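You operate a simulated robot arm through the tools that you are given. There is no shell and no other tool. Be economical: measure what you need, move in short steps, check, and stop when the job is done.

Carry out the task below with a simulated two-armed robot. There is one attempt and no reset: what you move stays moved.

Task
Take the black sleeve from the plywood board on rack 30 and leave it on the blue insert. Take the gold cup from the plywood board on rack 30 and put it on the top of the packing table. Fetch the nut from the plywood board on rack 30 and set it on top of the blue jaw cover there. Take the orange card from the plywood board on rack 30 and put it on top of the cream ribbed shade. Fetch the grey ring and set it on top of the small box on the top of the carpeted bench. Fetch the teal cap and set it on the top of the grey cabinet. Take the black ring from the near end of the carpeted bench and leave it on the white wrap sheet on the plywood board on rack 30. Pull the bushing drawer open. The order is free.
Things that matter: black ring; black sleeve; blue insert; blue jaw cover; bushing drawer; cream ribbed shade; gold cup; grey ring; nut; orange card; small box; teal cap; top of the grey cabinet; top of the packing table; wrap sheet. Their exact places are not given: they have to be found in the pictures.

The check looks at the end state, three seconds after you hand in, the way a careful person would. Anything else that was tipped, shoved, dropped, spilled or broken makes it a failure. A push-on lid holds only when it is set on centred and level and pressed home; a screw cap is set on level and turned clockwise until tight. Flat cloth is picked up by pressing the open fingertips on it (5 to 10 N) and closing them slowly along it; thin cloth reads only 2 to 8 mm in the jaws.

Robot
Two 7-joint arms with two-finger grippers on one trunk, on a base that drives. Base frame: it is fixed to the floor where the robot stands at the start and does not move with it; the origin is under the middle of the robot, x ahead of it, y to its left, z up. Readings come in mm, rad, newtons and seconds.
The left shoulder is at the start at [64, 160, 1028], the right one opposite. With the tool pointing down near the work surface each hand reaches from about 300 to 760 mm from the robot's upright axis, wherever it stands, measured 20 degrees to its own side. Places, roughly: black ring [-1250, 2250, 750]; black sleeve (3x3x4 cm) [500, -100, 700]; blue insert (4x4x2 cm) [400, -600, 700]; blue jaw cover [500, -500, 750]; bushing drawer [-3000, 2300, 700]; cream ribbed shade (15x15x16 cm) [400, -300, 800]; gold cup (7x7x3 cm) [500, 0, 700]; grey ring [250, 750, 750]; nut (4x3x2 cm) [400, -100, 700]; orange card (8x5x3 cm) [600, -800, 700]; small box [-1500, 2500, 1000]; teal cap (3x3x3 cm) [300, 1300, 800]; top of the grey cabinet [-700, 4400, 900]; top of the packing table [-1200, -1000, 800]; wrap sheet (20x10x3 cm) [600, -500, 700]. Payload 2.45 kg a hand.
The tool frame of a hand sits at the grasp point between the pads (the TCP): z along the fingers, y along the line on which they close. The tips reach 26 mm beyond it. Largest opening 96 mm; the body of the gripper starts 69 mm behind the TCP.
Orientation is told as [roll, pitch, yaw] about the base's x, y, z axes, in that order, counted from this pose: with the fingers straight down and closing along the base's y, the tool's x points along the base's -x, its y along +y and its z along -z.

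Tools
- The arms move only by the tool move_arm. It takes "left_commands", "right_commands" or both (then of equal length, played together; a hand with none holds still); each is a list of rows, each a list of 3 entries, a list of its own where there are three numbers: the shift along the base's x, y, z in mm, then the turn, a rotation vector about the base's x, y, z in rad, then the gripper command, from -1 (fully open) to 1 (shut), values between in proportion. In form: [[[tx, ty, tz], [ax, ay, az], gripper], ...]. A call has 1 to 10 rows; each row is the pose to reach, as a shift and turn from the pose commanded when the call began. Each row takes 0.2 s and may step no farther than 50 mm and 0.15 rad from the row before; otherwise, or with a gripper value out of range, the whole call is refused. Where a pose cannot be reached the arm comes as near as it can. A force on the tool above 40 N (or 10 N above the force at the start of the call, whichever is more), or a blocked arm, ends the call early, and 0.2 s more pass. Each finger halts on what it meets, pressing with about 24 N; the grip force reading is that of the motor and also rises with nothing between the fingers. The clock runs only during rows and for 0.2 s after the last one: add rows that repeat a pose to give the fingers time. It gives the time, the measured TCP pose, the force on the tool (base axes), the opening and the grip force at its end, in the units of the frame above (readings bear some noise), with the torque about the TCP (base axes, N m) and any sound that the robot's microphone picked up.
- Cameras (640 x 400 px; columns grow to the right, rows downward): "scene" is now at [170.9, 2.6, 1484.6]; the picture's right is [0.10, -0.99, -0.00], its down [-0.88, -0.09, -0.46] and it looks along [0.46, 0.05, -0.89] (base axes); focal length 232 px, centre (320, 200). "left" rides on the left gripper at [82, -3, -98] in its tool frame; the picture's right is [0.04, 1.00, 0.00], its down [-0.73, 0.03, -0.68] and it looks along [-0.68, 0.03, 0.73] (tool axes); focal length 256 px, centre (320, 200). "right" rides on the right gripper at [82, 3, -98] in its tool frame; the picture's right is [-0.04, 1.00, 0.00], its down [-0.73, -0.03, -0.68] and it looks along [-0.68, -0.03, 0.73] (tool axes); focal length 256 px, centre (320, 200).
- get_image(camera): a new picture of that camera. No time passes.
- move_column(by): slides the trunk up (or, below 0, down) by that many mm; the arms and the scene camera ride with it, the base frame stays. It gives what a move gives, with no picture.
- drive_base(legs): drives the robot by 1 to 6 legs, each [ahead, left, turn to the left] in mm, mm and rad, along the robot's own axes; the way and the turn of a leg run together, so that a leg with both is an arc; at most 1500 mm and 3.142 rad a leg. The arms and the cameras ride along, it lands a little off, and it stops where it bumps. It gives what a move gives.
- head_to(pan, tilt): turns the head with the scene camera to pan (to the left, within 2.094 rad either way) and tilt (down, from -0.506 to 1.204), counted from straight ahead of the robot. It gives what a move gives.
- probe_pixels(camera, pixels): there is no depth. For up to 12 entries [column, row, z] of the newest picture of that camera ("zoom" is the newest enlarged one), the place [x, y] in the base frame at which the ray of that pixel passes the height z, good to about 3 mm. No time passes.
- zoom(camera, box): a new picture of the part [left, top, right, bottom] of that camera's present view, enlarged. No time passes.
- job_done(): hands the job in; it is judged then, once.

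Work in short steps. Measure before you move; look again where a grasp or a placing could have gone wrong, and mend it. You have 145 turns and 178 pictures in all, those below and enlarged ones among them. Open the grippers and draw the arms clear of the work before you hand the job in, unless the task says otherwise.

The tools are called as name(argument=value, ...) on one line, values as JSON. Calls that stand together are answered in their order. move_arm: Moves the arms, as the interface text tells. Its arguments: {"type":"object","properties":{"left_commands":{"type":"array","items":{"type":"array"}},"right_commands":{"type":"array","items":{"type":"array"}}},"required":[]} The other tools are called the same way: move_column (by) slides the trunk up or down; drive_base (legs) drives the base; head_to (pan, tilt) turns the head that bears the scene camera; get_image (camera) takes a picture; probe_pixels (camera, pixels) gives the place at which the rays of pixels pass given heights; zoom (camera, box) takes an enlarged picture of a part of a camera's view; job_done () hands the job in.

At the start:

```text
clock: 0.0
left_ee_pos: [521.7, 1.4, 989.6]
left_tool_rot: [0.001, 0.002, 0.002]
left_ft_force: [-1.2, 0.3, -0.2]
left_wrist_torque: [0.01, 0.02, 0.01]
left_finger_gap: 95.9
left_finger_force: 0.0
right_ee_pos: [229.5, -215.2, 1118.9]
right_tool_rot: [0.002, -0.001, 0.001]
right_ft_force: [-0.5, 0.0, -0.2]
right_wrist_torque: [0.0, -0.01, 0.02]
right_finger_gap: 95.9
right_finger_force: 0.2
trunk travel left (down, up): [-200.0, 367.0]
robot x, y, heading: [-2.5, -1.8, 0.004]
head pan, tilt: [0.099, 1.089]
```

scene: 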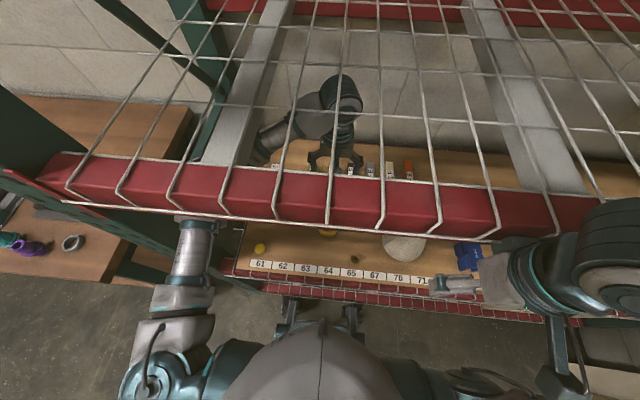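
right: 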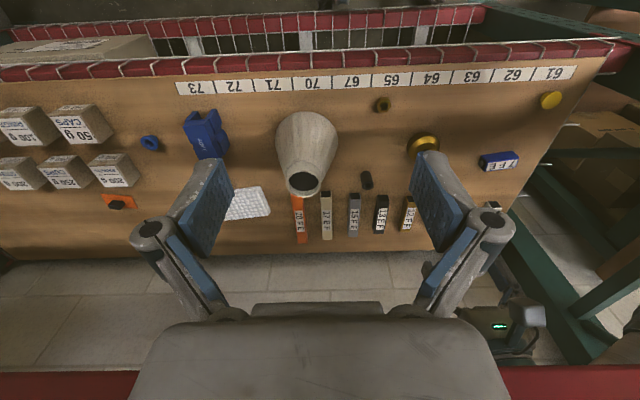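
left: 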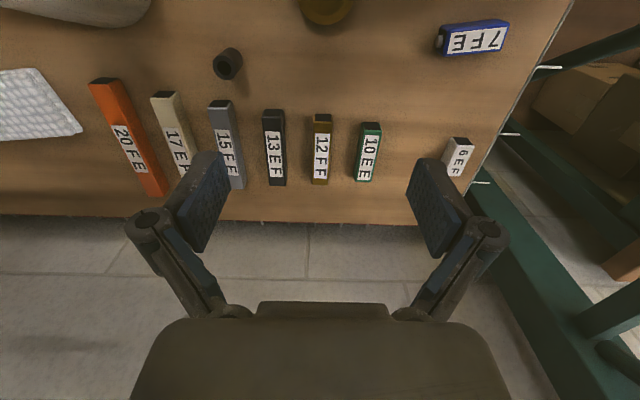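

The right picture shows the board's items: gold cup (425,147), sleeve (366,180), nut (382,104), jaw cover (205,135), insert (150,143), card (118,202), shade (305,150), sheet (247,203). I measure them in both cameras to find the board height.

probe_pixels(camera="right", pixels=[[366, 188, 680], [366, 188, 700], [500, 166, 680], [500, 166, 700], [425, 150, 700], [382, 106, 700], [205, 135, 720], [150, 145, 700], [118, 202, 700], [303, 182, 850], [247, 203, 700], [380, 80, 700]])

probe_pixels(camera="left", pixels=[[226, 76, 680], [226, 76, 700], [473, 50, 680], [473, 50, 700], [226, 60, 740], [300, 222, 680], [300, 222, 700]])

zoom(camera="right", box=[80, 60, 340, 240])

zoom(camera="right", box=[340, 60, 600, 240])

```text
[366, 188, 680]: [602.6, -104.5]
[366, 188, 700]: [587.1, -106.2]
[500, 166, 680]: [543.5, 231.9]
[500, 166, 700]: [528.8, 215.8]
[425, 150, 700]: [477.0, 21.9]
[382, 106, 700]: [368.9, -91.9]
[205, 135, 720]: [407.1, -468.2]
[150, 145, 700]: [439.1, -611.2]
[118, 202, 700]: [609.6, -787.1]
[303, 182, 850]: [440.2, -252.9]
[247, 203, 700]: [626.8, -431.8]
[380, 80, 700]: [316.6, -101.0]
```

```text
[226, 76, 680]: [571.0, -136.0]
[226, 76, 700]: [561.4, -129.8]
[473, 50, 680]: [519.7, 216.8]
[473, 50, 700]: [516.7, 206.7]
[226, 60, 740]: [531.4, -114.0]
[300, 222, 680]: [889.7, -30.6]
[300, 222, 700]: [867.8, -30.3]
```

```text
2.22 times, centred on (210, 150) of right
```

zoom: 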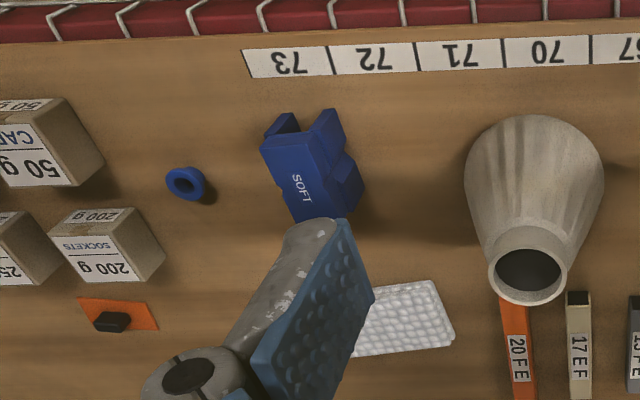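

```text
2.22 times, centred on (470, 150) of right
```

zoom: 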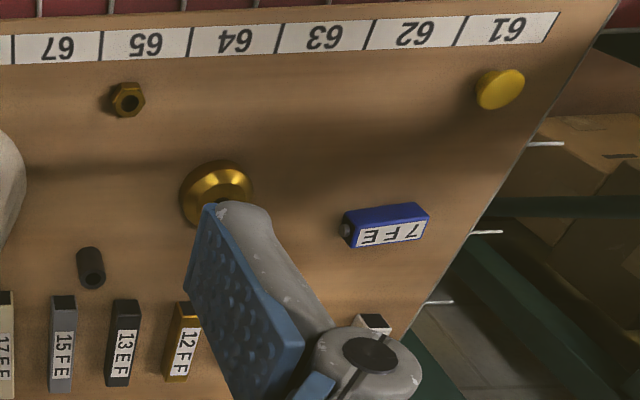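

The sleeve seen in both cameras puts its top near z 750, so I take sharper looks for triangulation.

zoom(camera="left", box=[160, 0, 360, 125])

head_to(pan=0.0, tilt=0.5)

get_image(camera="scene")

```text
3.20 times, centred on (260, 62) of left
```

zoom: 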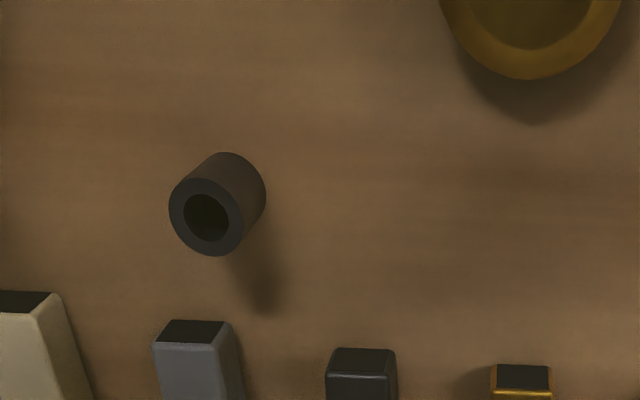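

```text
clock: 1.0
left_ee_pos: [519.5, 2.3, 991.2]
left_tool_rot: [0.001, -0.002, 0.002]
left_ft_force: [-0.4, -0.4, -0.4]
left_wrist_torque: [0.0, -0.02, -0.01]
left_finger_gap: 95.9
left_finger_force: 0.1
right_ee_pos: [225.4, -213.9, 1121.3]
right_tool_rot: [-0.001, -0.003, 0.001]
right_ft_force: [0.3, 0.4, -1.0]
right_wrist_torque: [0.0, 0.01, 0.02]
right_finger_gap: 95.9
right_finger_force: 0.0
trunk travel left (down, up): [-200.0, 367.0]
robot x, y, heading: [1.8, 2.8, -0.001]
head pan, tilt: [0.0, 0.499]
```

```text
171 pictures are left
```

scene: 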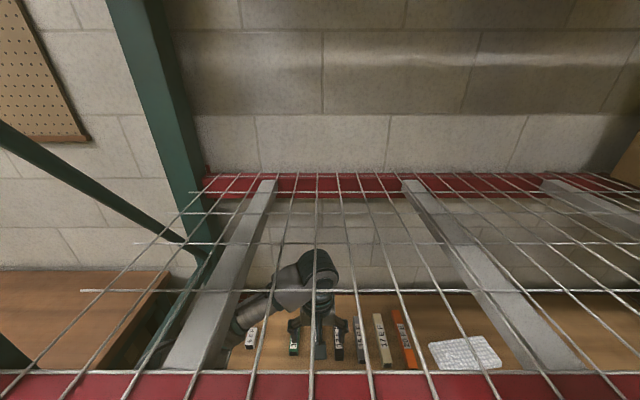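

Board is at about z 735 by triangulation. I clear the left hand to the side and bring the right hand down and then in over the nut (about [350,-100]).

move_arm(left_commands=[[[-30, 40, 0], [0, 0, 0], -1], [[-60, 80, 0], [0, 0, 0], -1], [[-90, 120, 0], [0, 0, 0], -1], [[-120, 160, 0], [0, 0, 0], -1], [[-150, 200, 0], [0, 0, 0], -1], [[-150, 200, 0], [0, 0, 0], -1], [[-150, 200, 0], [0, 0, 0], -1], [[-150, 200, 0], [0, 0, 0], -1]], right_commands=[[[0, 0, -45], [0, 0, 0], -1], [[0, 0, -90], [0, 0, 0], -1], [[0, 0, -135], [0, 0, 0], -1], [[0, 0, -180], [0, 0, 0], -1], [[20, 20, -220], [0, 0, 0], -1], [[50, 50, -240], [0, 0, 0], -1], [[80, 80, -250], [0, 0, 0], -1], [[110, 110, -250], [0, 0, 0], -1]])

get_image(camera="right")

```text
clock: 2.0
left_ee_pos: [396.2, 25.0, 990.2]
left_tool_rot: [0.014, 0.0, -0.358]
left_ft_force: [-5.1, -0.6, 1.1]
left_wrist_torque: [0.17, -0.49, -0.03]
left_finger_gap: 96.2
left_finger_force: 0.1
right_ee_pos: [245.9, -261.8, 981.9]
right_tool_rot: [0.021, -0.03, -0.003]
right_ft_force: [-7.9, -199.9, -61.4]
right_wrist_torque: [22.05, -8.3, 17.83]
right_finger_gap: 96.0
right_finger_force: 0.1
right hand out of reach, approached as far as the arm can: row 3, 4, 5
trunk travel left (down, up): [-200.0, 367.0]
robot x, y, heading: [6.5, -17.7, -0.105]
head pan, tilt: [0.0, 0.499]
stopped in row 5 (right hand): the arm was blocked; the commanded pose is now the measured one
```

```text
170 pictures are left
```

right: 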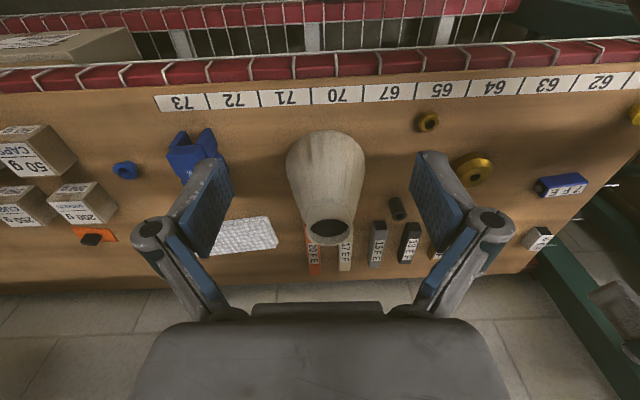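

The right arm got blocked, probably folded too near (x 246) or touching the upper beam; the base twisted to -0.105. I look at the scene before freeing it.

head_to(pan=-0.3, tilt=1.1)

get_image(camera="scene")

get_image(camera="left")

```text
clock: 3.0
left_ee_pos: [390.3, 20.9, 990.5]
left_tool_rot: [-0.006, -0.005, -0.393]
left_ft_force: [-0.2, 0.3, -0.9]
left_wrist_torque: [-0.03, 0.0, 0.01]
left_finger_gap: 96.0
left_finger_force: 0.1
right_ee_pos: [243.9, -256.9, 977.8]
right_tool_rot: [0.06, -0.013, 0.022]
right_ft_force: [1.2, -224.2, -28.2]
right_wrist_torque: [24.15, -1.97, 16.88]
right_finger_gap: 95.9
right_finger_force: 0.0
trunk travel left (down, up): [-200.0, 367.0]
robot x, y, heading: [11.2, -19.0, -0.107]
head pan, tilt: [-0.3, 1.1]
```

```text
169 pictures are left
```

scene: 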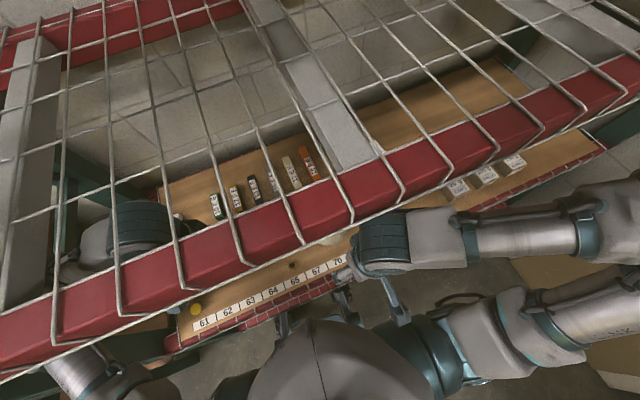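

```text
168 pictures are left
```

left: 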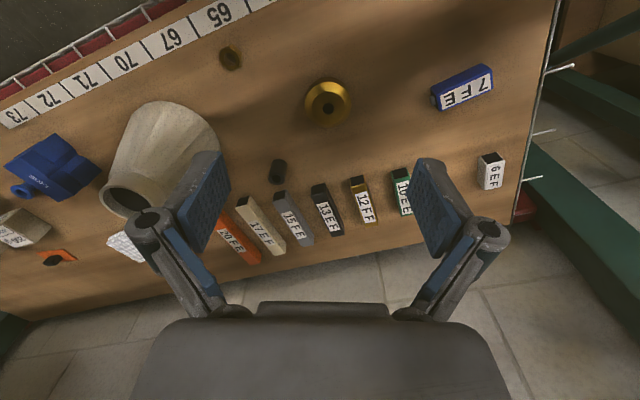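

The hand is pushed toward -y with 220 N; I back off up and to -y in a small step to unload it.

move_arm(right_commands=[[[0, -15, 10], [0, 0, 0], -1], [[0, -30, 30], [0, 0, 0], -1], [[0, -40, 60], [0, 0, 0], -1], [[0, -40, 90], [0, 0, 0], -1], [[0, -40, 90], [0, 0, 0], -1]])

get_image(camera="scene")

```text
clock: 3.4
left_ee_pos: [374.0, 14.6, 978.5]
left_tool_rot: [-0.069, -0.015, -0.563]
left_ft_force: [-3.2, -1.2, 2.2]
left_wrist_torque: [0.01, -0.29, 0.0]
left_finger_gap: 95.8
left_finger_force: 0.1
right_ee_pos: [269.1, -260.4, 988.0]
right_tool_rot: [0.058, -0.166, 0.288]
right_ft_force: [42.0, -217.8, -131.3]
right_wrist_torque: [22.98, -7.99, 20.3]
right_finger_gap: 95.9
right_finger_force: 0.1
right hand out of reach, approached as far as the arm can: row 1
trunk travel left (down, up): [-200.0, 367.0]
robot x, y, heading: [10.7, -16.9, -0.132]
head pan, tilt: [-0.3, 1.1]
stopped in row 1 (left hand): the arm was blocked; the commanded pose is now the measured one
```

```text
167 pictures are left
```

scene: 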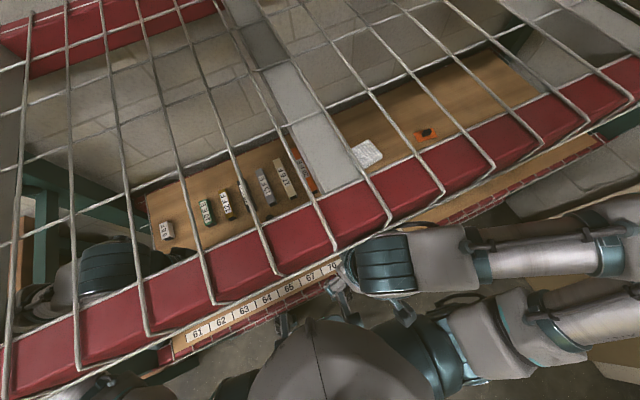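

The arms are wedged and the base twists, so I draw the whole robot straight back from the rack (compensating for the heading) to free both arms.

drive_base(legs=[[-250, -33, 0]])

get_image(camera="scene")

```text
clock: 4.0
left_ee_pos: [352.1, -13.1, 977.5]
left_tool_rot: [-0.49, 0.037, -0.818]
left_ft_force: [7.2, 1.4, -2.5]
left_wrist_torque: [-0.17, 0.57, -0.09]
left_finger_gap: 96.0
left_finger_force: 0.0
right_ee_pos: [255.9, -173.2, 1112.4]
right_tool_rot: [0.539, -0.296, -0.051]
right_ft_force: [46.1, -144.4, 48.7]
right_wrist_torque: [16.61, 17.58, 6.95]
right_finger_gap: 93.2
right_finger_force: 0.0
trunk travel left (down, up): [-200.0, 367.0]
robot x, y, heading: [4.1, -13.4, -0.22]
head pan, tilt: [-0.3, 1.1]
stopped in leg 1: the robot was blocked; the commanded pose is now the measured one
```

```text
166 pictures are left
```

scene: 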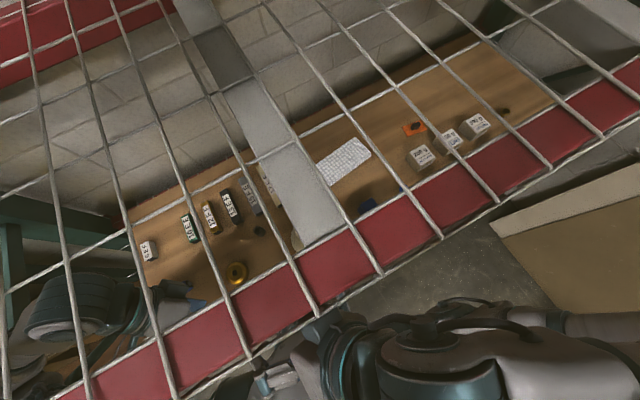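

The base is still blocked at heading -0.22; I look to the left and right to see what each arm touches.

head_to(pan=0.7, tilt=1.1)

get_image(camera="scene")

head_to(pan=-0.9, tilt=1.1)

get_image(camera="scene")

```text
clock: 5.3
left_ee_pos: [364.0, 10.8, 983.2]
left_tool_rot: [-0.487, 0.021, -0.791]
left_ft_force: [-0.7, 0.5, 0.4]
left_wrist_torque: [0.04, -0.01, 0.01]
left_finger_gap: 95.8
left_finger_force: 0.1
right_ee_pos: [257.7, -157.0, 1101.5]
right_tool_rot: [0.466, -0.323, -0.009]
right_ft_force: [141.6, -139.4, 138.4]
right_wrist_torque: [19.87, 8.24, 7.12]
right_finger_gap: 96.8
right_finger_force: 0.6
trunk travel left (down, up): [-200.0, 367.0]
robot x, y, heading: [3.7, -9.2, -0.209]
head pan, tilt: [0.7, 1.1]
```

```text
165 pictures are left
```

scene: 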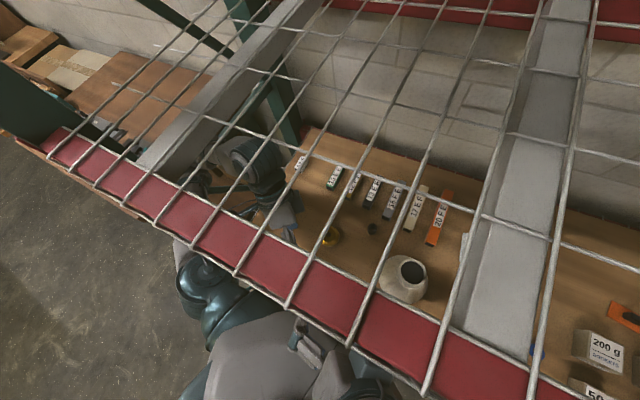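

```text
clock: 7.0
left_ee_pos: [363.2, 10.9, 982.2]
left_tool_rot: [-0.485, 0.02, -0.789]
left_ft_force: [-0.3, 0.0, 0.1]
left_wrist_torque: [0.02, -0.02, 0.02]
left_finger_gap: 96.0
left_finger_force: 0.1
right_ee_pos: [256.9, -156.9, 1100.7]
right_tool_rot: [0.466, -0.325, -0.009]
right_ft_force: [137.5, -145.0, 137.2]
right_wrist_torque: [21.7, 6.58, 7.01]
right_finger_gap: 97.3
right_finger_force: 1.2
trunk travel left (down, up): [-200.0, 367.0]
robot x, y, heading: [3.6, -11.8, -0.211]
head pan, tilt: [-0.901, 1.1]
```

```text
164 pictures are left
```

scene: 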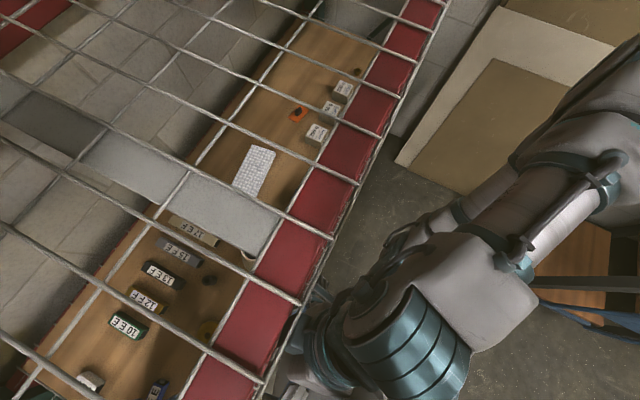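

The right hand looks pinched against the robot's own chest (force +x, -y, +z). I move it along that direction, to the right and up, in small steps.

move_arm(right_commands=[[[5, -20, 15], [0, 0, 0], -1], [[5, -40, 25], [0, 0, 0], -1], [[5, -60, 30], [0, 0, 0], -1], [[5, -80, 30], [0, 0, 0], -1], [[5, -100, 30], [0, 0, 0], -1]])

get_image(camera="scene")

```text
clock: 7.2
left_ee_pos: [351.2, -10.6, 998.6]
left_tool_rot: [-0.71, -0.038, -0.875]
left_ft_force: [-1.7, 0.6, 0.3]
left_wrist_torque: [0.04, -0.11, 0.04]
left_finger_gap: 96.1
left_finger_force: 0.1
right_ee_pos: [266.6, -175.8, 1098.1]
right_tool_rot: [0.508, -0.335, -0.256]
right_ft_force: [194.4, -150.6, -151.3]
right_wrist_torque: [16.52, -0.16, 14.78]
right_finger_gap: 85.3
right_finger_force: 0.2
trunk travel left (down, up): [-200.0, 367.0]
robot x, y, heading: [-2.6, 8.3, -0.257]
head pan, tilt: [-0.901, 1.1]
stopped in row 1 (right hand): the force on the tool passed its limit at 286 N (the readings are from after the stop); the commanded pose is now the measured one
```

```text
163 pictures are left
```

scene: 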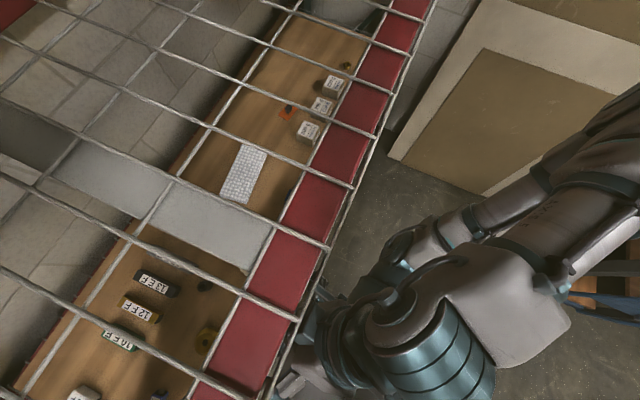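

The left tool turns when the right pushes, so the right gripper may be tangled with the left forearm. I look through both hand cameras and the scene camera straight ahead.

head_to(pan=0.25, tilt=1.2)

get_image(camera="scene")

get_image(camera="right")

get_image(camera="left")

```text
clock: 8.6
left_ee_pos: [351.6, -10.2, 1002.0]
left_tool_rot: [-0.709, -0.041, -0.873]
left_ft_force: [0.6, 0.0, -0.2]
left_wrist_torque: [0.0, -0.02, -0.02]
left_finger_gap: 96.2
left_finger_force: 0.1
right_ee_pos: [269.6, -175.3, 1100.2]
right_tool_rot: [0.501, -0.339, -0.25]
right_ft_force: [156.8, -211.0, -128.9]
right_wrist_torque: [21.83, -3.19, 17.09]
right_finger_gap: 83.8
right_finger_force: 0.1
trunk travel left (down, up): [-200.0, 367.0]
robot x, y, heading: [3.3, 2.2, -0.256]
head pan, tilt: [0.25, 1.201]
```

```text
162 pictures are left
```

scene: 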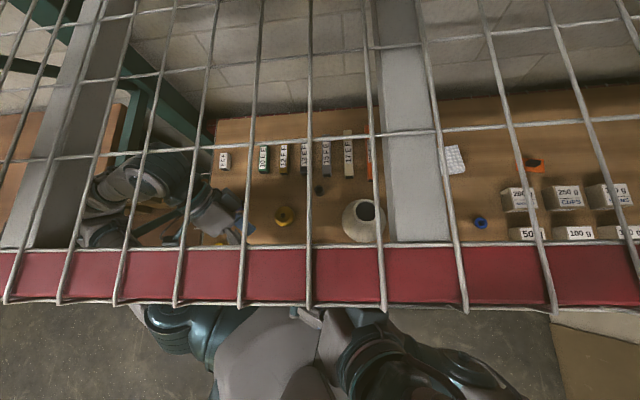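

```text
161 pictures are left
```

right: 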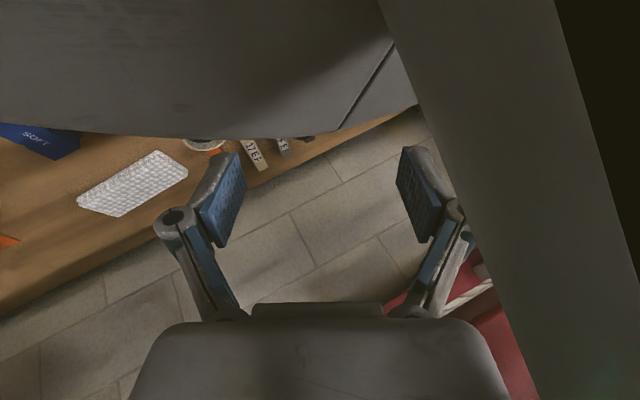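

```text
160 pictures are left
```

left: 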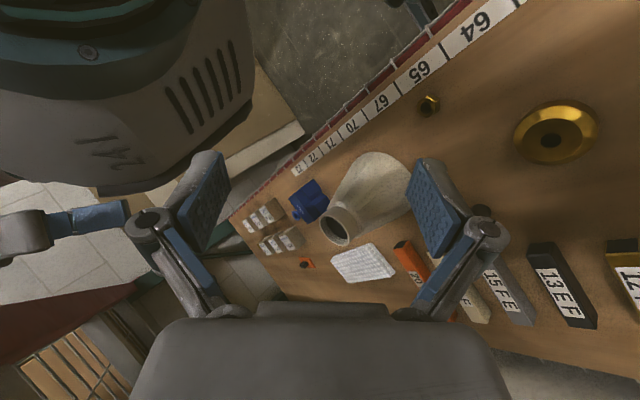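

The right camera shows grey bodywork on its +y and near side. I zoom on the jam in the scene view to see exactly what touches.

zoom(camera="scene", box=[80, 130, 480, 400])

zoom(camera="left", box=[0, 0, 320, 300])

```text
1.48 times, centred on (280, 265) of scene
```

zoom: 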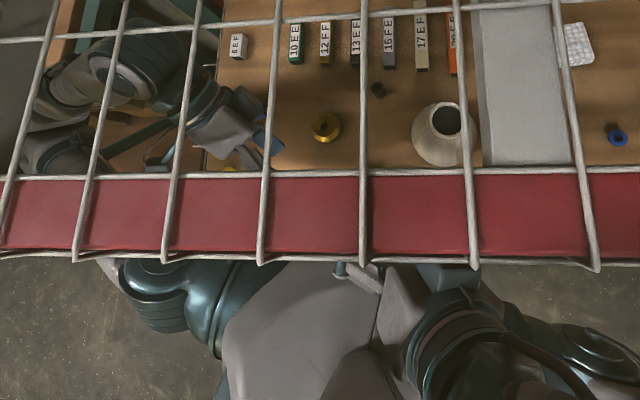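

```text
1.33 times, centred on (160, 150) of left
```

zoom: 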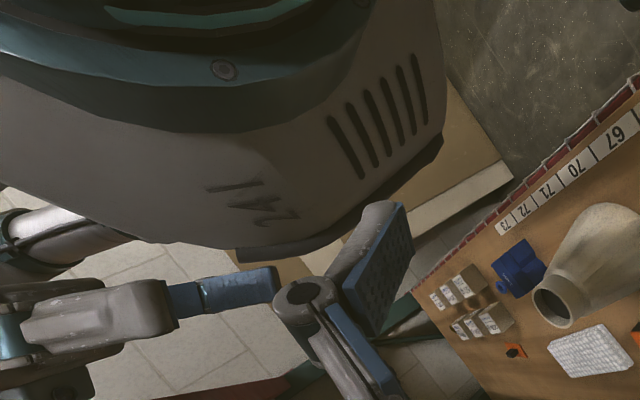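

The left elbow looks jammed against the rack's left post (about [290,410]), and its +y command twisted the base. I bring the left hand back toward its start pose (forward, upright) to unjam it.

move_arm(left_commands=[[[15, -5, 0], [0.06, -0.03, 0.07], -1], [[30, -10, 0], [0.12, -0.06, 0.14], -1], [[45, -15, 0], [0.19, -0.09, 0.22], -1], [[60, -20, -5], [0.25, -0.12, 0.29], -1], [[75, -25, -10], [0.31, -0.15, 0.36], -1], [[90, -25, -10], [0.37, -0.18, 0.43], -1], [[105, -25, -10], [0.44, -0.2, 0.5], -1], [[120, -25, -10], [0.5, -0.23, 0.58], -1]])

get_image(camera="scene")

```text
clock: 8.9
left_ee_pos: [353.9, -22.9, 1025.5]
left_tool_rot: [-0.857, -0.093, -0.885]
left_ft_force: [-0.4, 0.3, 0.0]
left_wrist_torque: [0.03, -0.01, 0.0]
left_finger_gap: 96.0
left_finger_force: 0.1
left hand out of reach, approached as far as the arm can: row 1
right_ee_pos: [276.5, -198.1, 1107.4]
right_tool_rot: [0.506, -0.369, -0.465]
right_ft_force: [129.8, -261.8, -102.4]
right_wrist_torque: [23.43, -4.49, 20.94]
right_finger_gap: 73.4
right_finger_force: 0.0
trunk travel left (down, up): [-200.0, 367.0]
robot x, y, heading: [-0.6, 8.4, -0.282]
head pan, tilt: [0.25, 1.201]
stopped in row 1 (left hand): the arm was blocked; the commanded pose is now the measured one
```

```text
157 pictures are left
```

scene: 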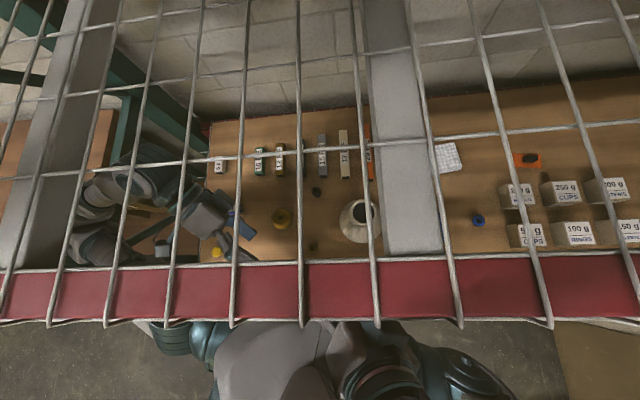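

The right gripper is wedged between my chest and the upper beam's underside (force pushes it down), one finger pressed. Lowering the trunk should slide both arms below the beam; I lower 50 mm.

move_column(by=-50)

get_image(camera="right")

```text
clock: 9.2
left_ee_pos: [376.2, -37.3, 1053.0]
left_tool_rot: [-1.002, -0.153, -0.828]
left_ft_force: [0.2, -10.6, 10.1]
left_wrist_torque: [0.93, -0.59, -0.66]
left_finger_gap: 95.9
left_finger_force: 0.1
right_ee_pos: [276.0, -222.7, 1113.9]
right_tool_rot: [0.44, -0.314, -0.699]
right_ft_force: [41.7, -265.0, -69.2]
right_wrist_torque: [24.81, 2.44, 5.89]
right_finger_gap: 94.0
right_finger_force: 0.0
trunk travel left (down, up): [-200.0, 367.0]
robot x, y, heading: [-6.3, 16.8, -0.302]
head pan, tilt: [0.25, 1.201]
stopped: the force on the tool passed its limit at 560 N (the readings are from after the stop); the commanded pose is now the measured one
```

```text
156 pictures are left
```

right: 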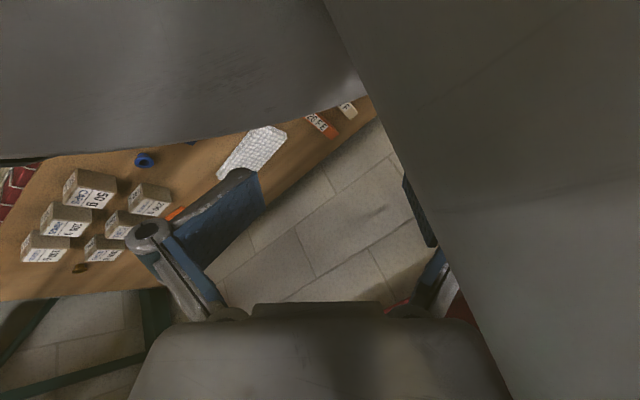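

The column did not move and the force rose. I need a clear view of the contact, so I look through the left camera, which faces the right gripper.

get_image(camera="left")

get_image(camera="scene")

```text
155 pictures are left
```

left: 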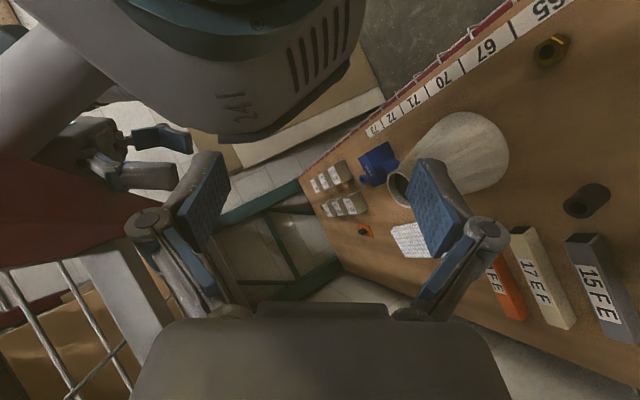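

```text
154 pictures are left
```

scene: 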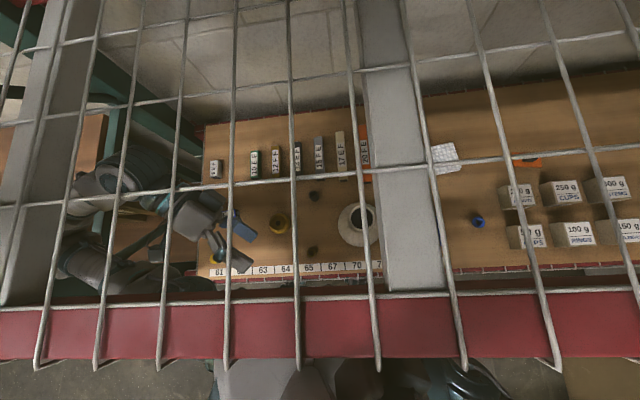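

The left elbow is most likely pressed on the rack's left post, turning the base right. I drive straight along -y (away from that post) by 100 mm to relieve it.

drive_base(legs=[[25, -95, 0]])

get_image(camera="scene")

```text
clock: 9.8
left_ee_pos: [377.6, -46.7, 1123.6]
left_tool_rot: [-1.066, -0.54, -0.717]
left_ft_force: [1.1, 0.4, -0.1]
left_wrist_torque: [0.0, -0.04, -0.02]
left_finger_gap: 96.2
left_finger_force: 0.1
right_ee_pos: [141.1, -157.9, 1196.5]
right_tool_rot: [0.667, -0.638, -0.986]
right_ft_force: [-1.3, 0.3, -0.1]
right_wrist_torque: [-0.02, -0.05, -0.06]
right_finger_gap: 95.4
right_finger_force: 0.1
trunk travel left (down, up): [-200.0, 367.0]
robot x, y, heading: [-24.1, 18.2, -0.332]
head pan, tilt: [0.25, 1.201]
stopped in leg 1: the robot was blocked; the commanded pose is now the measured one
```

```text
153 pictures are left
```

scene: 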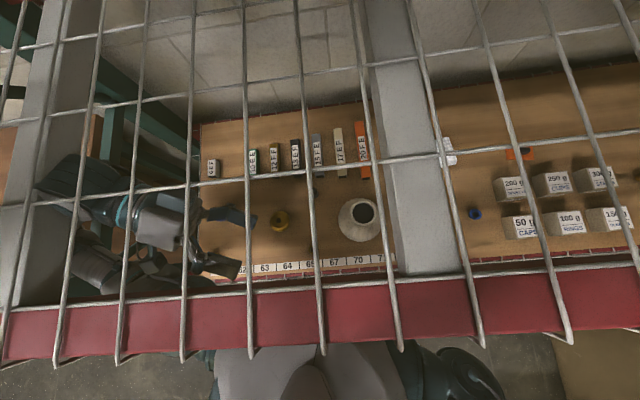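

The right hand popped free (zero force, z 1196). I lift it and move it out to the right, away from the chest.

move_arm(right_commands=[[[10, -30, 20], [0, 0, 0], -1], [[20, -70, 40], [0, 0, 0], -1], [[20, -110, 50], [0, 0, 0], -1], [[20, -150, 50], [0, 0, 0], -1], [[10, -190, 50], [0, 0, 0], -1], [[0, -230, 50], [0, 0, 0], -1]])

get_image(camera="right")

get_image(camera="left")

```text
clock: 10.1
left_ee_pos: [390.1, -10.8, 1106.4]
left_tool_rot: [-1.1, -0.477, -0.66]
left_ft_force: [-1.7, 1.3, 0.6]
left_wrist_torque: [0.08, -0.06, 0.12]
left_finger_gap: 96.0
left_finger_force: 0.0
right_ee_pos: [66.0, -128.6, 1200.1]
right_tool_rot: [0.775, -0.702, -1.079]
right_ft_force: [0.0, 1.0, -0.8]
right_wrist_torque: [-0.04, -0.05, 0.0]
right_finger_gap: 96.6
right_finger_force: 0.1
trunk travel left (down, up): [-200.0, 367.0]
robot x, y, heading: [-27.0, 4.2, -0.315]
head pan, tilt: [0.25, 1.201]
stopped in row 1 (left hand): the arm was blocked; the commanded pose is now the measured one
```

```text
152 pictures are left
```

right: 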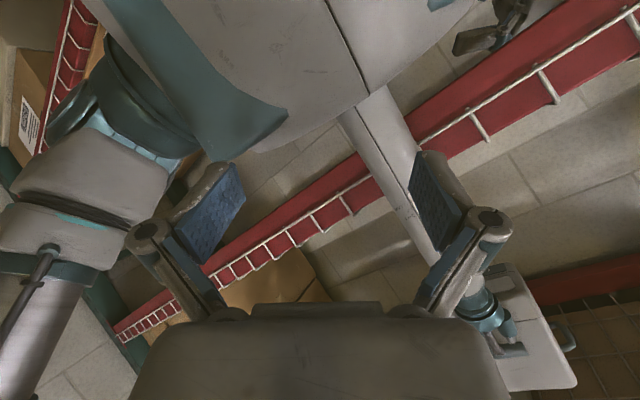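

```text
151 pictures are left
```

left: 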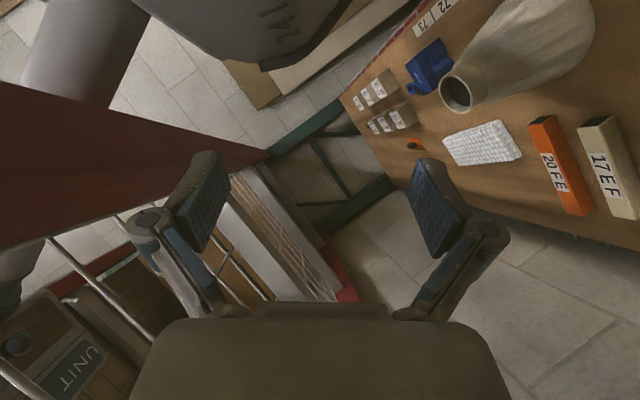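

The left hand's camera shows the upper beam close above it; its arm is wedged under the beam. I move the left hand deeper and down (+x, -z).

move_arm(left_commands=[[[25, 0, -25], [0.05, 0, 0.05], -1], [[45, 0, -50], [0.1, 0, 0.1], -1], [[65, 0, -75], [0.15, 0.05, 0.15], -1], [[80, 0, -100], [0.2, 0.1, 0.2], -1], [[90, 0, -110], [0.25, 0.15, 0.25], -1]])

get_image(camera="scene")

```text
clock: 10.5
left_ee_pos: [361.7, 25.9, 1085.7]
left_tool_rot: [-1.18, -0.266, -0.76]
left_ft_force: [-0.1, 0.5, 0.5]
left_wrist_torque: [0.02, -0.06, 0.0]
left_finger_gap: 95.8
left_finger_force: 0.0
left hand out of reach, approached as far as the arm can: row 1
right_ee_pos: [-29.7, -104.5, 1176.5]
right_tool_rot: [1.015, -0.809, -1.265]
right_ft_force: [-0.4, 0.5, 0.2]
right_wrist_torque: [-0.07, -0.03, -0.07]
right_finger_gap: 96.0
right_finger_force: 0.0
trunk travel left (down, up): [-200.0, 367.0]
robot x, y, heading: [-26.8, 8.1, -0.343]
head pan, tilt: [0.25, 1.201]
stopped in row 1 (left hand): the arm was blocked; the commanded pose is now the measured one
```

```text
150 pictures are left
```

scene: 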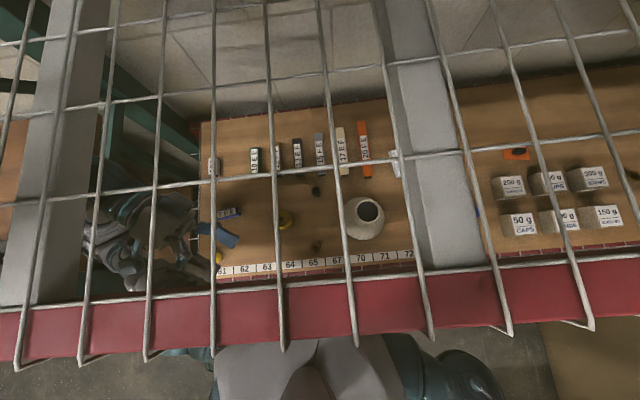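

The right hand is clear of the rack now. I retry drawing the robot straight back along -x.

drive_base(legs=[[-188, -67, 0]])

get_image(camera="scene")

```text
clock: 11.2
left_ee_pos: [369.4, 84.8, 1060.9]
left_tool_rot: [-1.372, 0.049, -0.838]
left_ft_force: [0.5, -0.1, 1.9]
left_wrist_torque: [0.13, -0.16, 0.0]
left_finger_gap: 96.0
left_finger_force: 0.1
right_ee_pos: [-142.2, -76.2, 1106.9]
right_tool_rot: [1.447, -0.946, -1.642]
right_ft_force: [-0.6, 0.0, 1.8]
right_wrist_torque: [0.03, 0.19, 0.04]
right_finger_gap: 95.6
right_finger_force: 0.1
trunk travel left (down, up): [-200.0, 367.0]
robot x, y, heading: [-33.1, 47.5, -0.429]
head pan, tilt: [0.25, 1.201]
stopped in leg 1: the robot was blocked; the commanded pose is now the measured one
```

```text
149 pictures are left
```

scene: 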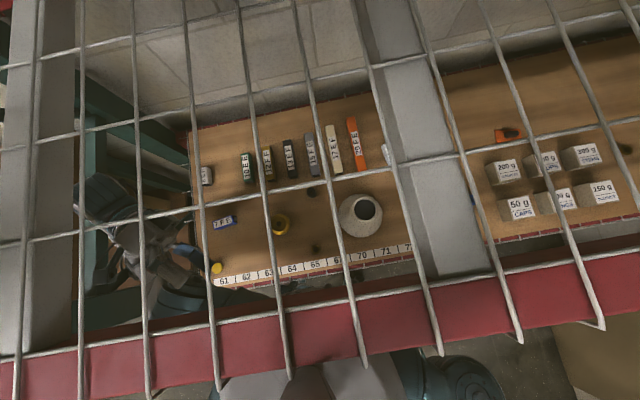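

The left hand is folded back with its fingers pointing at the chest. I try to unfold it by turning the tool upright while moving it deeper into the free space of the bay.

move_arm(left_commands=[[[10, 0, 0], [0.115, -0.05, 0.063], -1], [[20, 0, 0], [0.23, -0.1, 0.126], -1], [[30, 0, 0], [0.345, -0.15, 0.189], -1], [[40, 0, 0], [0.46, -0.2, 0.252], -1], [[50, 0, 0], [0.575, -0.25, 0.315], -1], [[60, 0, 0], [0.69, -0.3, 0.378], -1], [[70, 0, 0], [0.8, -0.35, 0.44], -1], [[80, 0, 0], [0.92, -0.4, 0.5], -1]])

get_image(camera="left")

```text
clock: 11.5
left_ee_pos: [381.0, 106.1, 1067.4]
left_tool_rot: [-1.532, 0.188, -0.785]
left_ft_force: [14.9, -29.0, -26.7]
left_wrist_torque: [-1.98, -1.13, 0.84]
left_finger_gap: 96.1
left_finger_force: 0.0
left hand out of reach, approached as far as the arm can: row 1
right_ee_pos: [-187.4, -23.0, 1070.8]
right_tool_rot: [1.739, -0.987, -1.772]
right_ft_force: [0.8, 1.1, 1.9]
right_wrist_torque: [0.04, 0.25, -0.27]
right_finger_gap: 96.0
right_finger_force: 0.0
trunk travel left (down, up): [-200.0, 367.0]
robot x, y, heading: [-34.7, 68.6, -0.471]
head pan, tilt: [0.25, 1.201]
stopped in row 1 (left hand): the arm was blocked; the commanded pose is now the measured one
```

```text
148 pictures are left
```

left: 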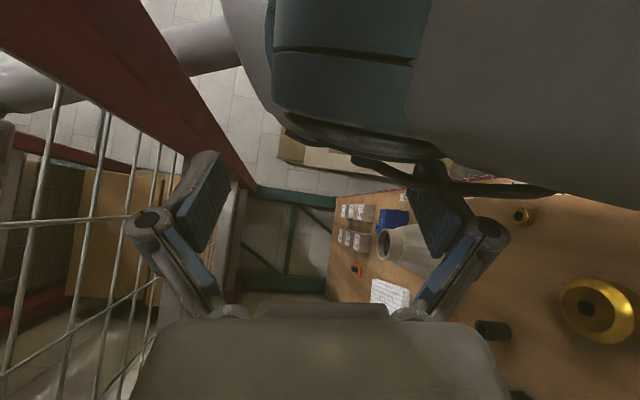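

Things keep turning right. I check what the right arm is near, since its elbow swings backward with the base.

head_to(pan=-1.2, tilt=0.9)

get_image(camera="scene")

head_to(pan=0.9, tilt=1.2)

get_image(camera="scene")

```text
clock: 13.1
left_ee_pos: [379.4, 103.6, 1061.3]
left_tool_rot: [-1.521, 0.193, -0.792]
left_ft_force: [38.6, -33.7, 1.8]
left_wrist_torque: [-1.2, -2.08, 0.28]
left_finger_gap: 92.1
left_finger_force: 0.0
right_ee_pos: [-190.2, -22.4, 1067.7]
right_tool_rot: [1.749, -0.982, -1.785]
right_ft_force: [-1.0, 0.2, 0.6]
right_wrist_torque: [0.0, -0.01, -0.02]
right_finger_gap: 95.9
right_finger_force: 0.0
trunk travel left (down, up): [-200.0, 367.0]
robot x, y, heading: [-38.0, 82.1, -0.48]
head pan, tilt: [-1.201, 0.901]
```

```text
147 pictures are left
```

scene: 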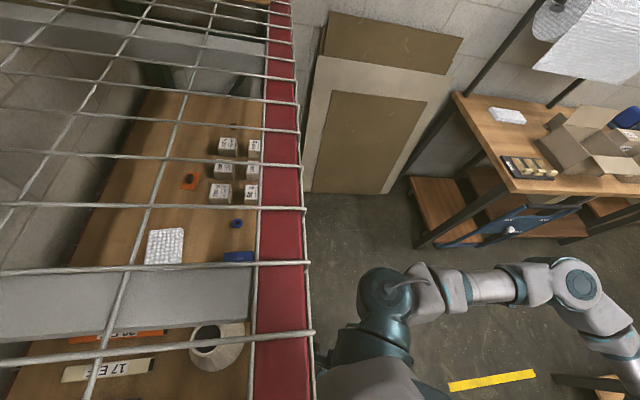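

```text
clock: 15.1
left_ee_pos: [379.3, 102.9, 1061.9]
left_tool_rot: [-1.521, 0.193, -0.789]
left_ft_force: [32.6, -37.7, -7.7]
left_wrist_torque: [-1.81, -1.57, 0.57]
left_finger_gap: 92.1
left_finger_force: 0.1
right_ee_pos: [-188.7, -23.1, 1066.5]
right_tool_rot: [1.747, -0.984, -1.782]
right_ft_force: [0.3, 0.1, -0.7]
right_wrist_torque: [-0.01, -0.01, 0.0]
right_finger_gap: 95.8
right_finger_force: 0.0
trunk travel left (down, up): [-200.0, 367.0]
robot x, y, heading: [-36.7, 78.8, -0.479]
head pan, tilt: [0.901, 1.201]
```

```text
146 pictures are left
```

scene: 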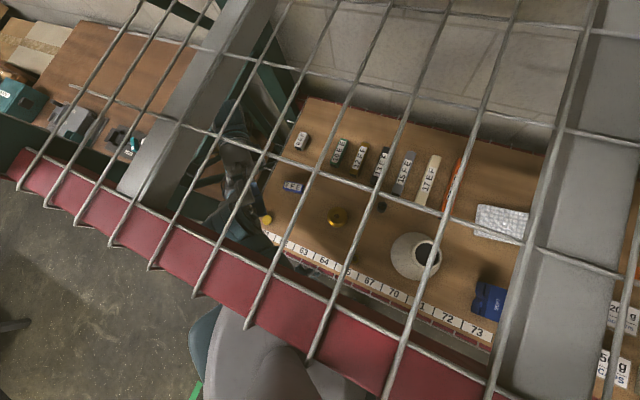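

The chest now seems close to the beam and the right arm is free. I check the camera's reported geometry against the known label strip (x about 316) and measure the beam.

probe_pixels(camera="scene", pixels=[[478, 331, 737], [304, 250, 737], [336, 217, 740], [428, 255, 890], [300, 335, 1200], [300, 335, 1250], [330, 285, 1250], [250, 320, 1200], [250, 320, 1100], [245, 170, 1050]])

```text
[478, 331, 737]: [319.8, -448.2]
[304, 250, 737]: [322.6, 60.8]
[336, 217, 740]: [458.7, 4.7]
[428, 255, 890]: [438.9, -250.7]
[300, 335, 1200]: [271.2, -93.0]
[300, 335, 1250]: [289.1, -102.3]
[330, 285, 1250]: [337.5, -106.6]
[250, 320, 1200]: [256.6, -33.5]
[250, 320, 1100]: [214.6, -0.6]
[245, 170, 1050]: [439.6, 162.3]
```

The camera turns out to be about 230 mm farther ahead and lower than at the start, so the robot is leaning forward into the rack, held by the left arm. I zoom in on the left arm.

zoom(camera="scene", box=[120, 60, 400, 400])

get_image(camera="right")

```text
1.18 times, centred on (260, 230) of scene
```

zoom: 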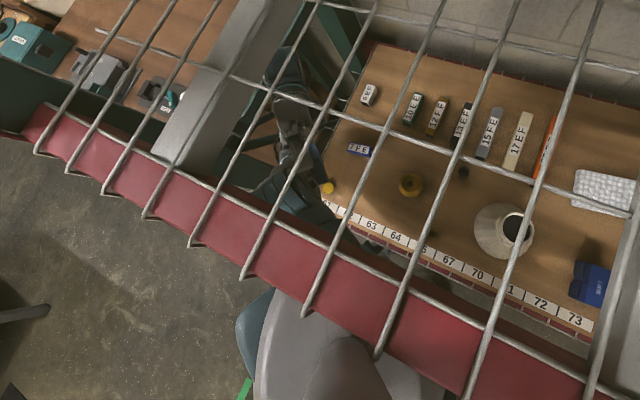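

```text
144 pictures are left
```

right: 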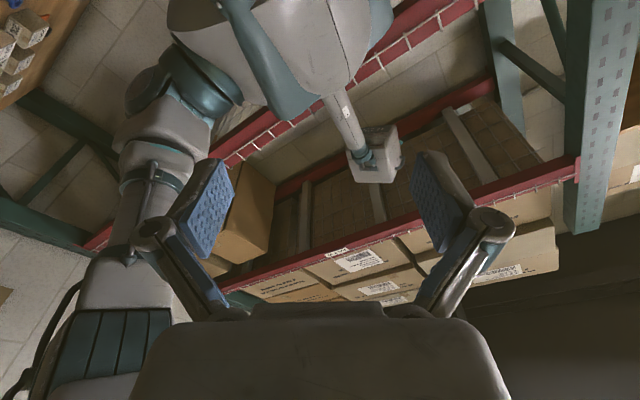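

The picture from the right hand confirms the torso leaning over the beam, hooked by the left arm. Driving back pulls the hook tighter, so I drive a little forward and turn left to slacken it.

drive_base(legs=[[60, -10, 0.1]])

get_image(camera="scene")

```text
clock: 15.8
left_ee_pos: [393.6, 100.9, 1017.0]
left_tool_rot: [-1.359, 0.454, -0.492]
left_ft_force: [81.0, -106.9, -26.1]
left_wrist_torque: [-2.56, -2.49, 1.85]
left_finger_gap: 59.2
left_finger_force: 0.0
right_ee_pos: [-279.3, 0.7, 1015.6]
right_tool_rot: [2.611, -0.967, -2.302]
right_ft_force: [-0.7, 1.6, 2.6]
right_wrist_torque: [0.04, 0.22, -0.13]
right_finger_gap: 95.6
right_finger_force: 0.1
trunk travel left (down, up): [-200.0, 367.0]
robot x, y, heading: [-36.7, 95.6, -0.529]
head pan, tilt: [0.901, 1.201]
stopped in leg 1: the robot was blocked; the commanded pose is now the measured one
```

```text
143 pictures are left
```

scene: 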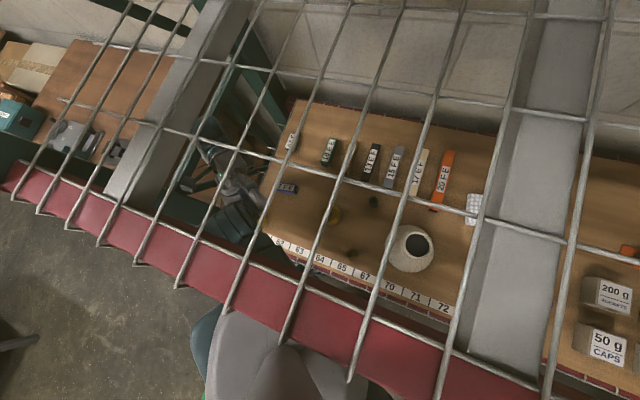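

The lean remains. I measure the camera's true pose from ray probes at widely separate heights, to learn the actual tilt of the body.

probe_pixels(camera="scene", pixels=[[320, 200, 1200], [320, 200, -2000], [20, 200, 1200], [20, 200, -2000], [620, 200, 1200], [620, 200, -2000], [320, 380, 1200], [320, 380, -2000], [320, 20, 1200], [320, 20, -2000]])

```text
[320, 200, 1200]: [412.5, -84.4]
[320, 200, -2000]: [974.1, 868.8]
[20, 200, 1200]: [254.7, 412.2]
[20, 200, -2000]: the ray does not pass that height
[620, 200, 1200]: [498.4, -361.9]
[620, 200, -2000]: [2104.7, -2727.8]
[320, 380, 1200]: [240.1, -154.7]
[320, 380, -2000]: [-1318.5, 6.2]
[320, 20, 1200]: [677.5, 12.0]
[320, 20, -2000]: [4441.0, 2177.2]
```

The camera's true place [367,-164,1466] means the body leans forward about 0.2 rad, hooked by the left arm on the beam. With the right hand free now, I try lowering the column 60 mm to unhook the left arm downward.

move_column(by=-60)

get_image(camera="scene")

get_image(camera="left")

```text
clock: 16.2
left_ee_pos: [375.1, 117.5, 992.0]
left_tool_rot: [-1.239, 0.605, -0.296]
left_ft_force: [113.2, -74.3, -34.9]
left_wrist_torque: [-0.71, -1.57, 0.3]
left_finger_gap: 44.7
left_finger_force: 0.1
right_ee_pos: [-319.4, -12.5, 947.8]
right_tool_rot: [3.073, -0.815, -2.67]
right_ft_force: [-1.4, 0.4, 3.2]
right_wrist_torque: [-0.04, 0.22, -0.04]
right_finger_gap: 95.7
right_finger_force: 0.0
trunk travel left (down, up): [-203.0, 364.0]
robot x, y, heading: [-37.6, 95.4, -0.536]
head pan, tilt: [0.901, 1.201]
stopped: the arm was blocked; the commanded pose is now the measured one
```

```text
142 pictures are left
```

scene: 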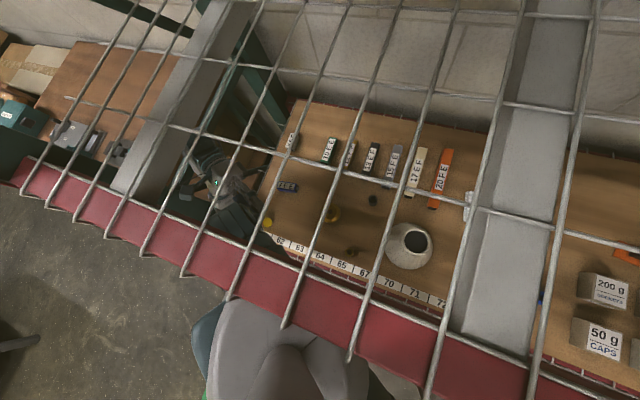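

```text
141 pictures are left
```

left: 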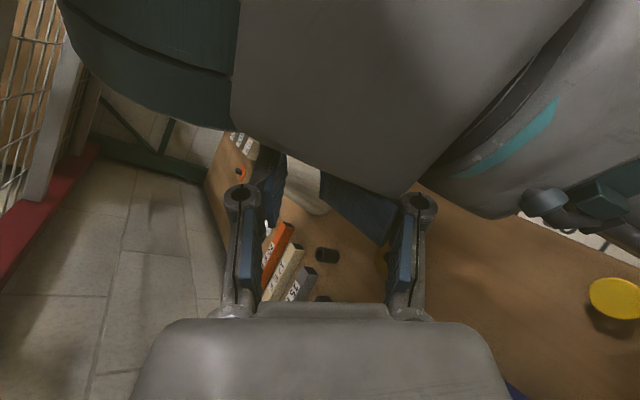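

The left hand has folded onto its own arm. Each call lets both hands drift backward, a sign the controller does not allow for the lean; I command the left hand strongly forward along the robot's heading to counter that and extend the arm.

move_arm(left_commands=[[[40, -20, -10], [0.05, 0.12, 0], -1], [[80, -40, -20], [0.1, 0.2, 0], -1], [[120, -60, -20], [0.1, 0.2, 0], -1], [[160, -80, -20], [0.1, 0.2, 0], -1], [[200, -80, -20], [0.1, 0.2, 0], -1], [[240, -80, -20], [0.1, 0.2, 0], -1]], right_commands=[[[40, -20, 10], [0.05, 0.12, 0], -1], [[80, -40, 20], [0.1, 0.2, 0], -1], [[80, -40, 20], [0.1, 0.2, 0], -1], [[80, -40, 20], [0.1, 0.2, 0], -1], [[80, -40, 20], [0.1, 0.2, 0], -1], [[80, -40, 20], [0.1, 0.2, 0], -1]])

get_image(camera="scene")

```text
clock: 16.5
left_ee_pos: [337.8, 142.4, 952.7]
left_tool_rot: [-1.261, 0.685, -0.226]
left_ft_force: [131.2, -51.9, -51.9]
left_wrist_torque: [-0.38, -0.1, 0.13]
left_finger_gap: 48.0
left_finger_force: 0.2
right_ee_pos: [-332.7, -47.1, 895.7]
right_tool_rot: [-3.031, -0.677, -2.77]
right_ft_force: [0.7, -1.5, 2.2]
right_wrist_torque: [-0.15, 0.05, 0.07]
right_finger_gap: 96.2
right_finger_force: 0.1
trunk travel left (down, up): [-203.0, 364.0]
robot x, y, heading: [-48.8, 70.6, -0.483]
head pan, tilt: [0.901, 1.201]
stopped in row 1 (left hand): the arm was blocked; the commanded pose is now the measured one
```

```text
140 pictures are left
```

scene: 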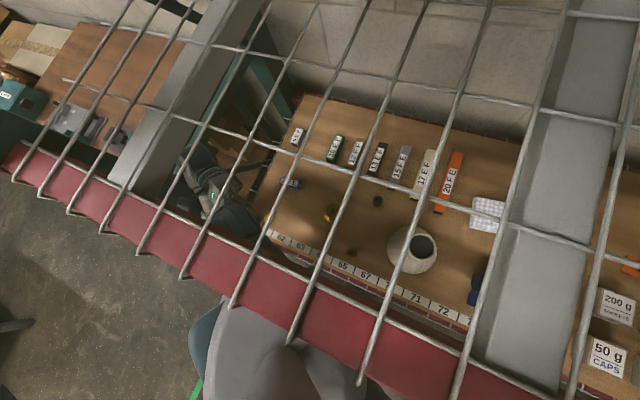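

The heading eased a little. I test a pure hold of both arms to see whether the drift continues without commanded shift.

move_arm(left_commands=[[[0, 0, 0], [0, 0, 0], -1], [[0, 0, 0], [0, 0, 0], -1], [[0, 0, 0], [0, 0, 0], -1]], right_commands=[[[0, 0, 0], [0, 0, 0], -1], [[0, 0, 0], [0, 0, 0], -1], [[0, 0, 0], [0, 0, 0], -1]])

```text
clock: 16.8
left_ee_pos: [285.7, 126.3, 960.7]
left_tool_rot: [-1.378, 0.646, -0.218]
left_ft_force: [110.0, -40.1, -121.8]
left_wrist_torque: [6.84, 3.63, 6.05]
left_finger_gap: 77.5
left_finger_force: 0.1
right_ee_pos: [-430.5, -60.7, 852.3]
right_tool_rot: [-2.936, -0.488, -2.8]
right_ft_force: [-1.0, -0.2, 0.1]
right_wrist_torque: [0.0, 0.07, -0.06]
right_finger_gap: 96.0
right_finger_force: 0.1
trunk travel left (down, up): [-203.0, 364.0]
robot x, y, heading: [-40.8, 77.6, -0.559]
head pan, tilt: [0.901, 1.201]
stopped in row 1 (left hand): the force on the tool passed its limit at 168 N (the readings are from after the stop); the commanded pose is now the measured one
```

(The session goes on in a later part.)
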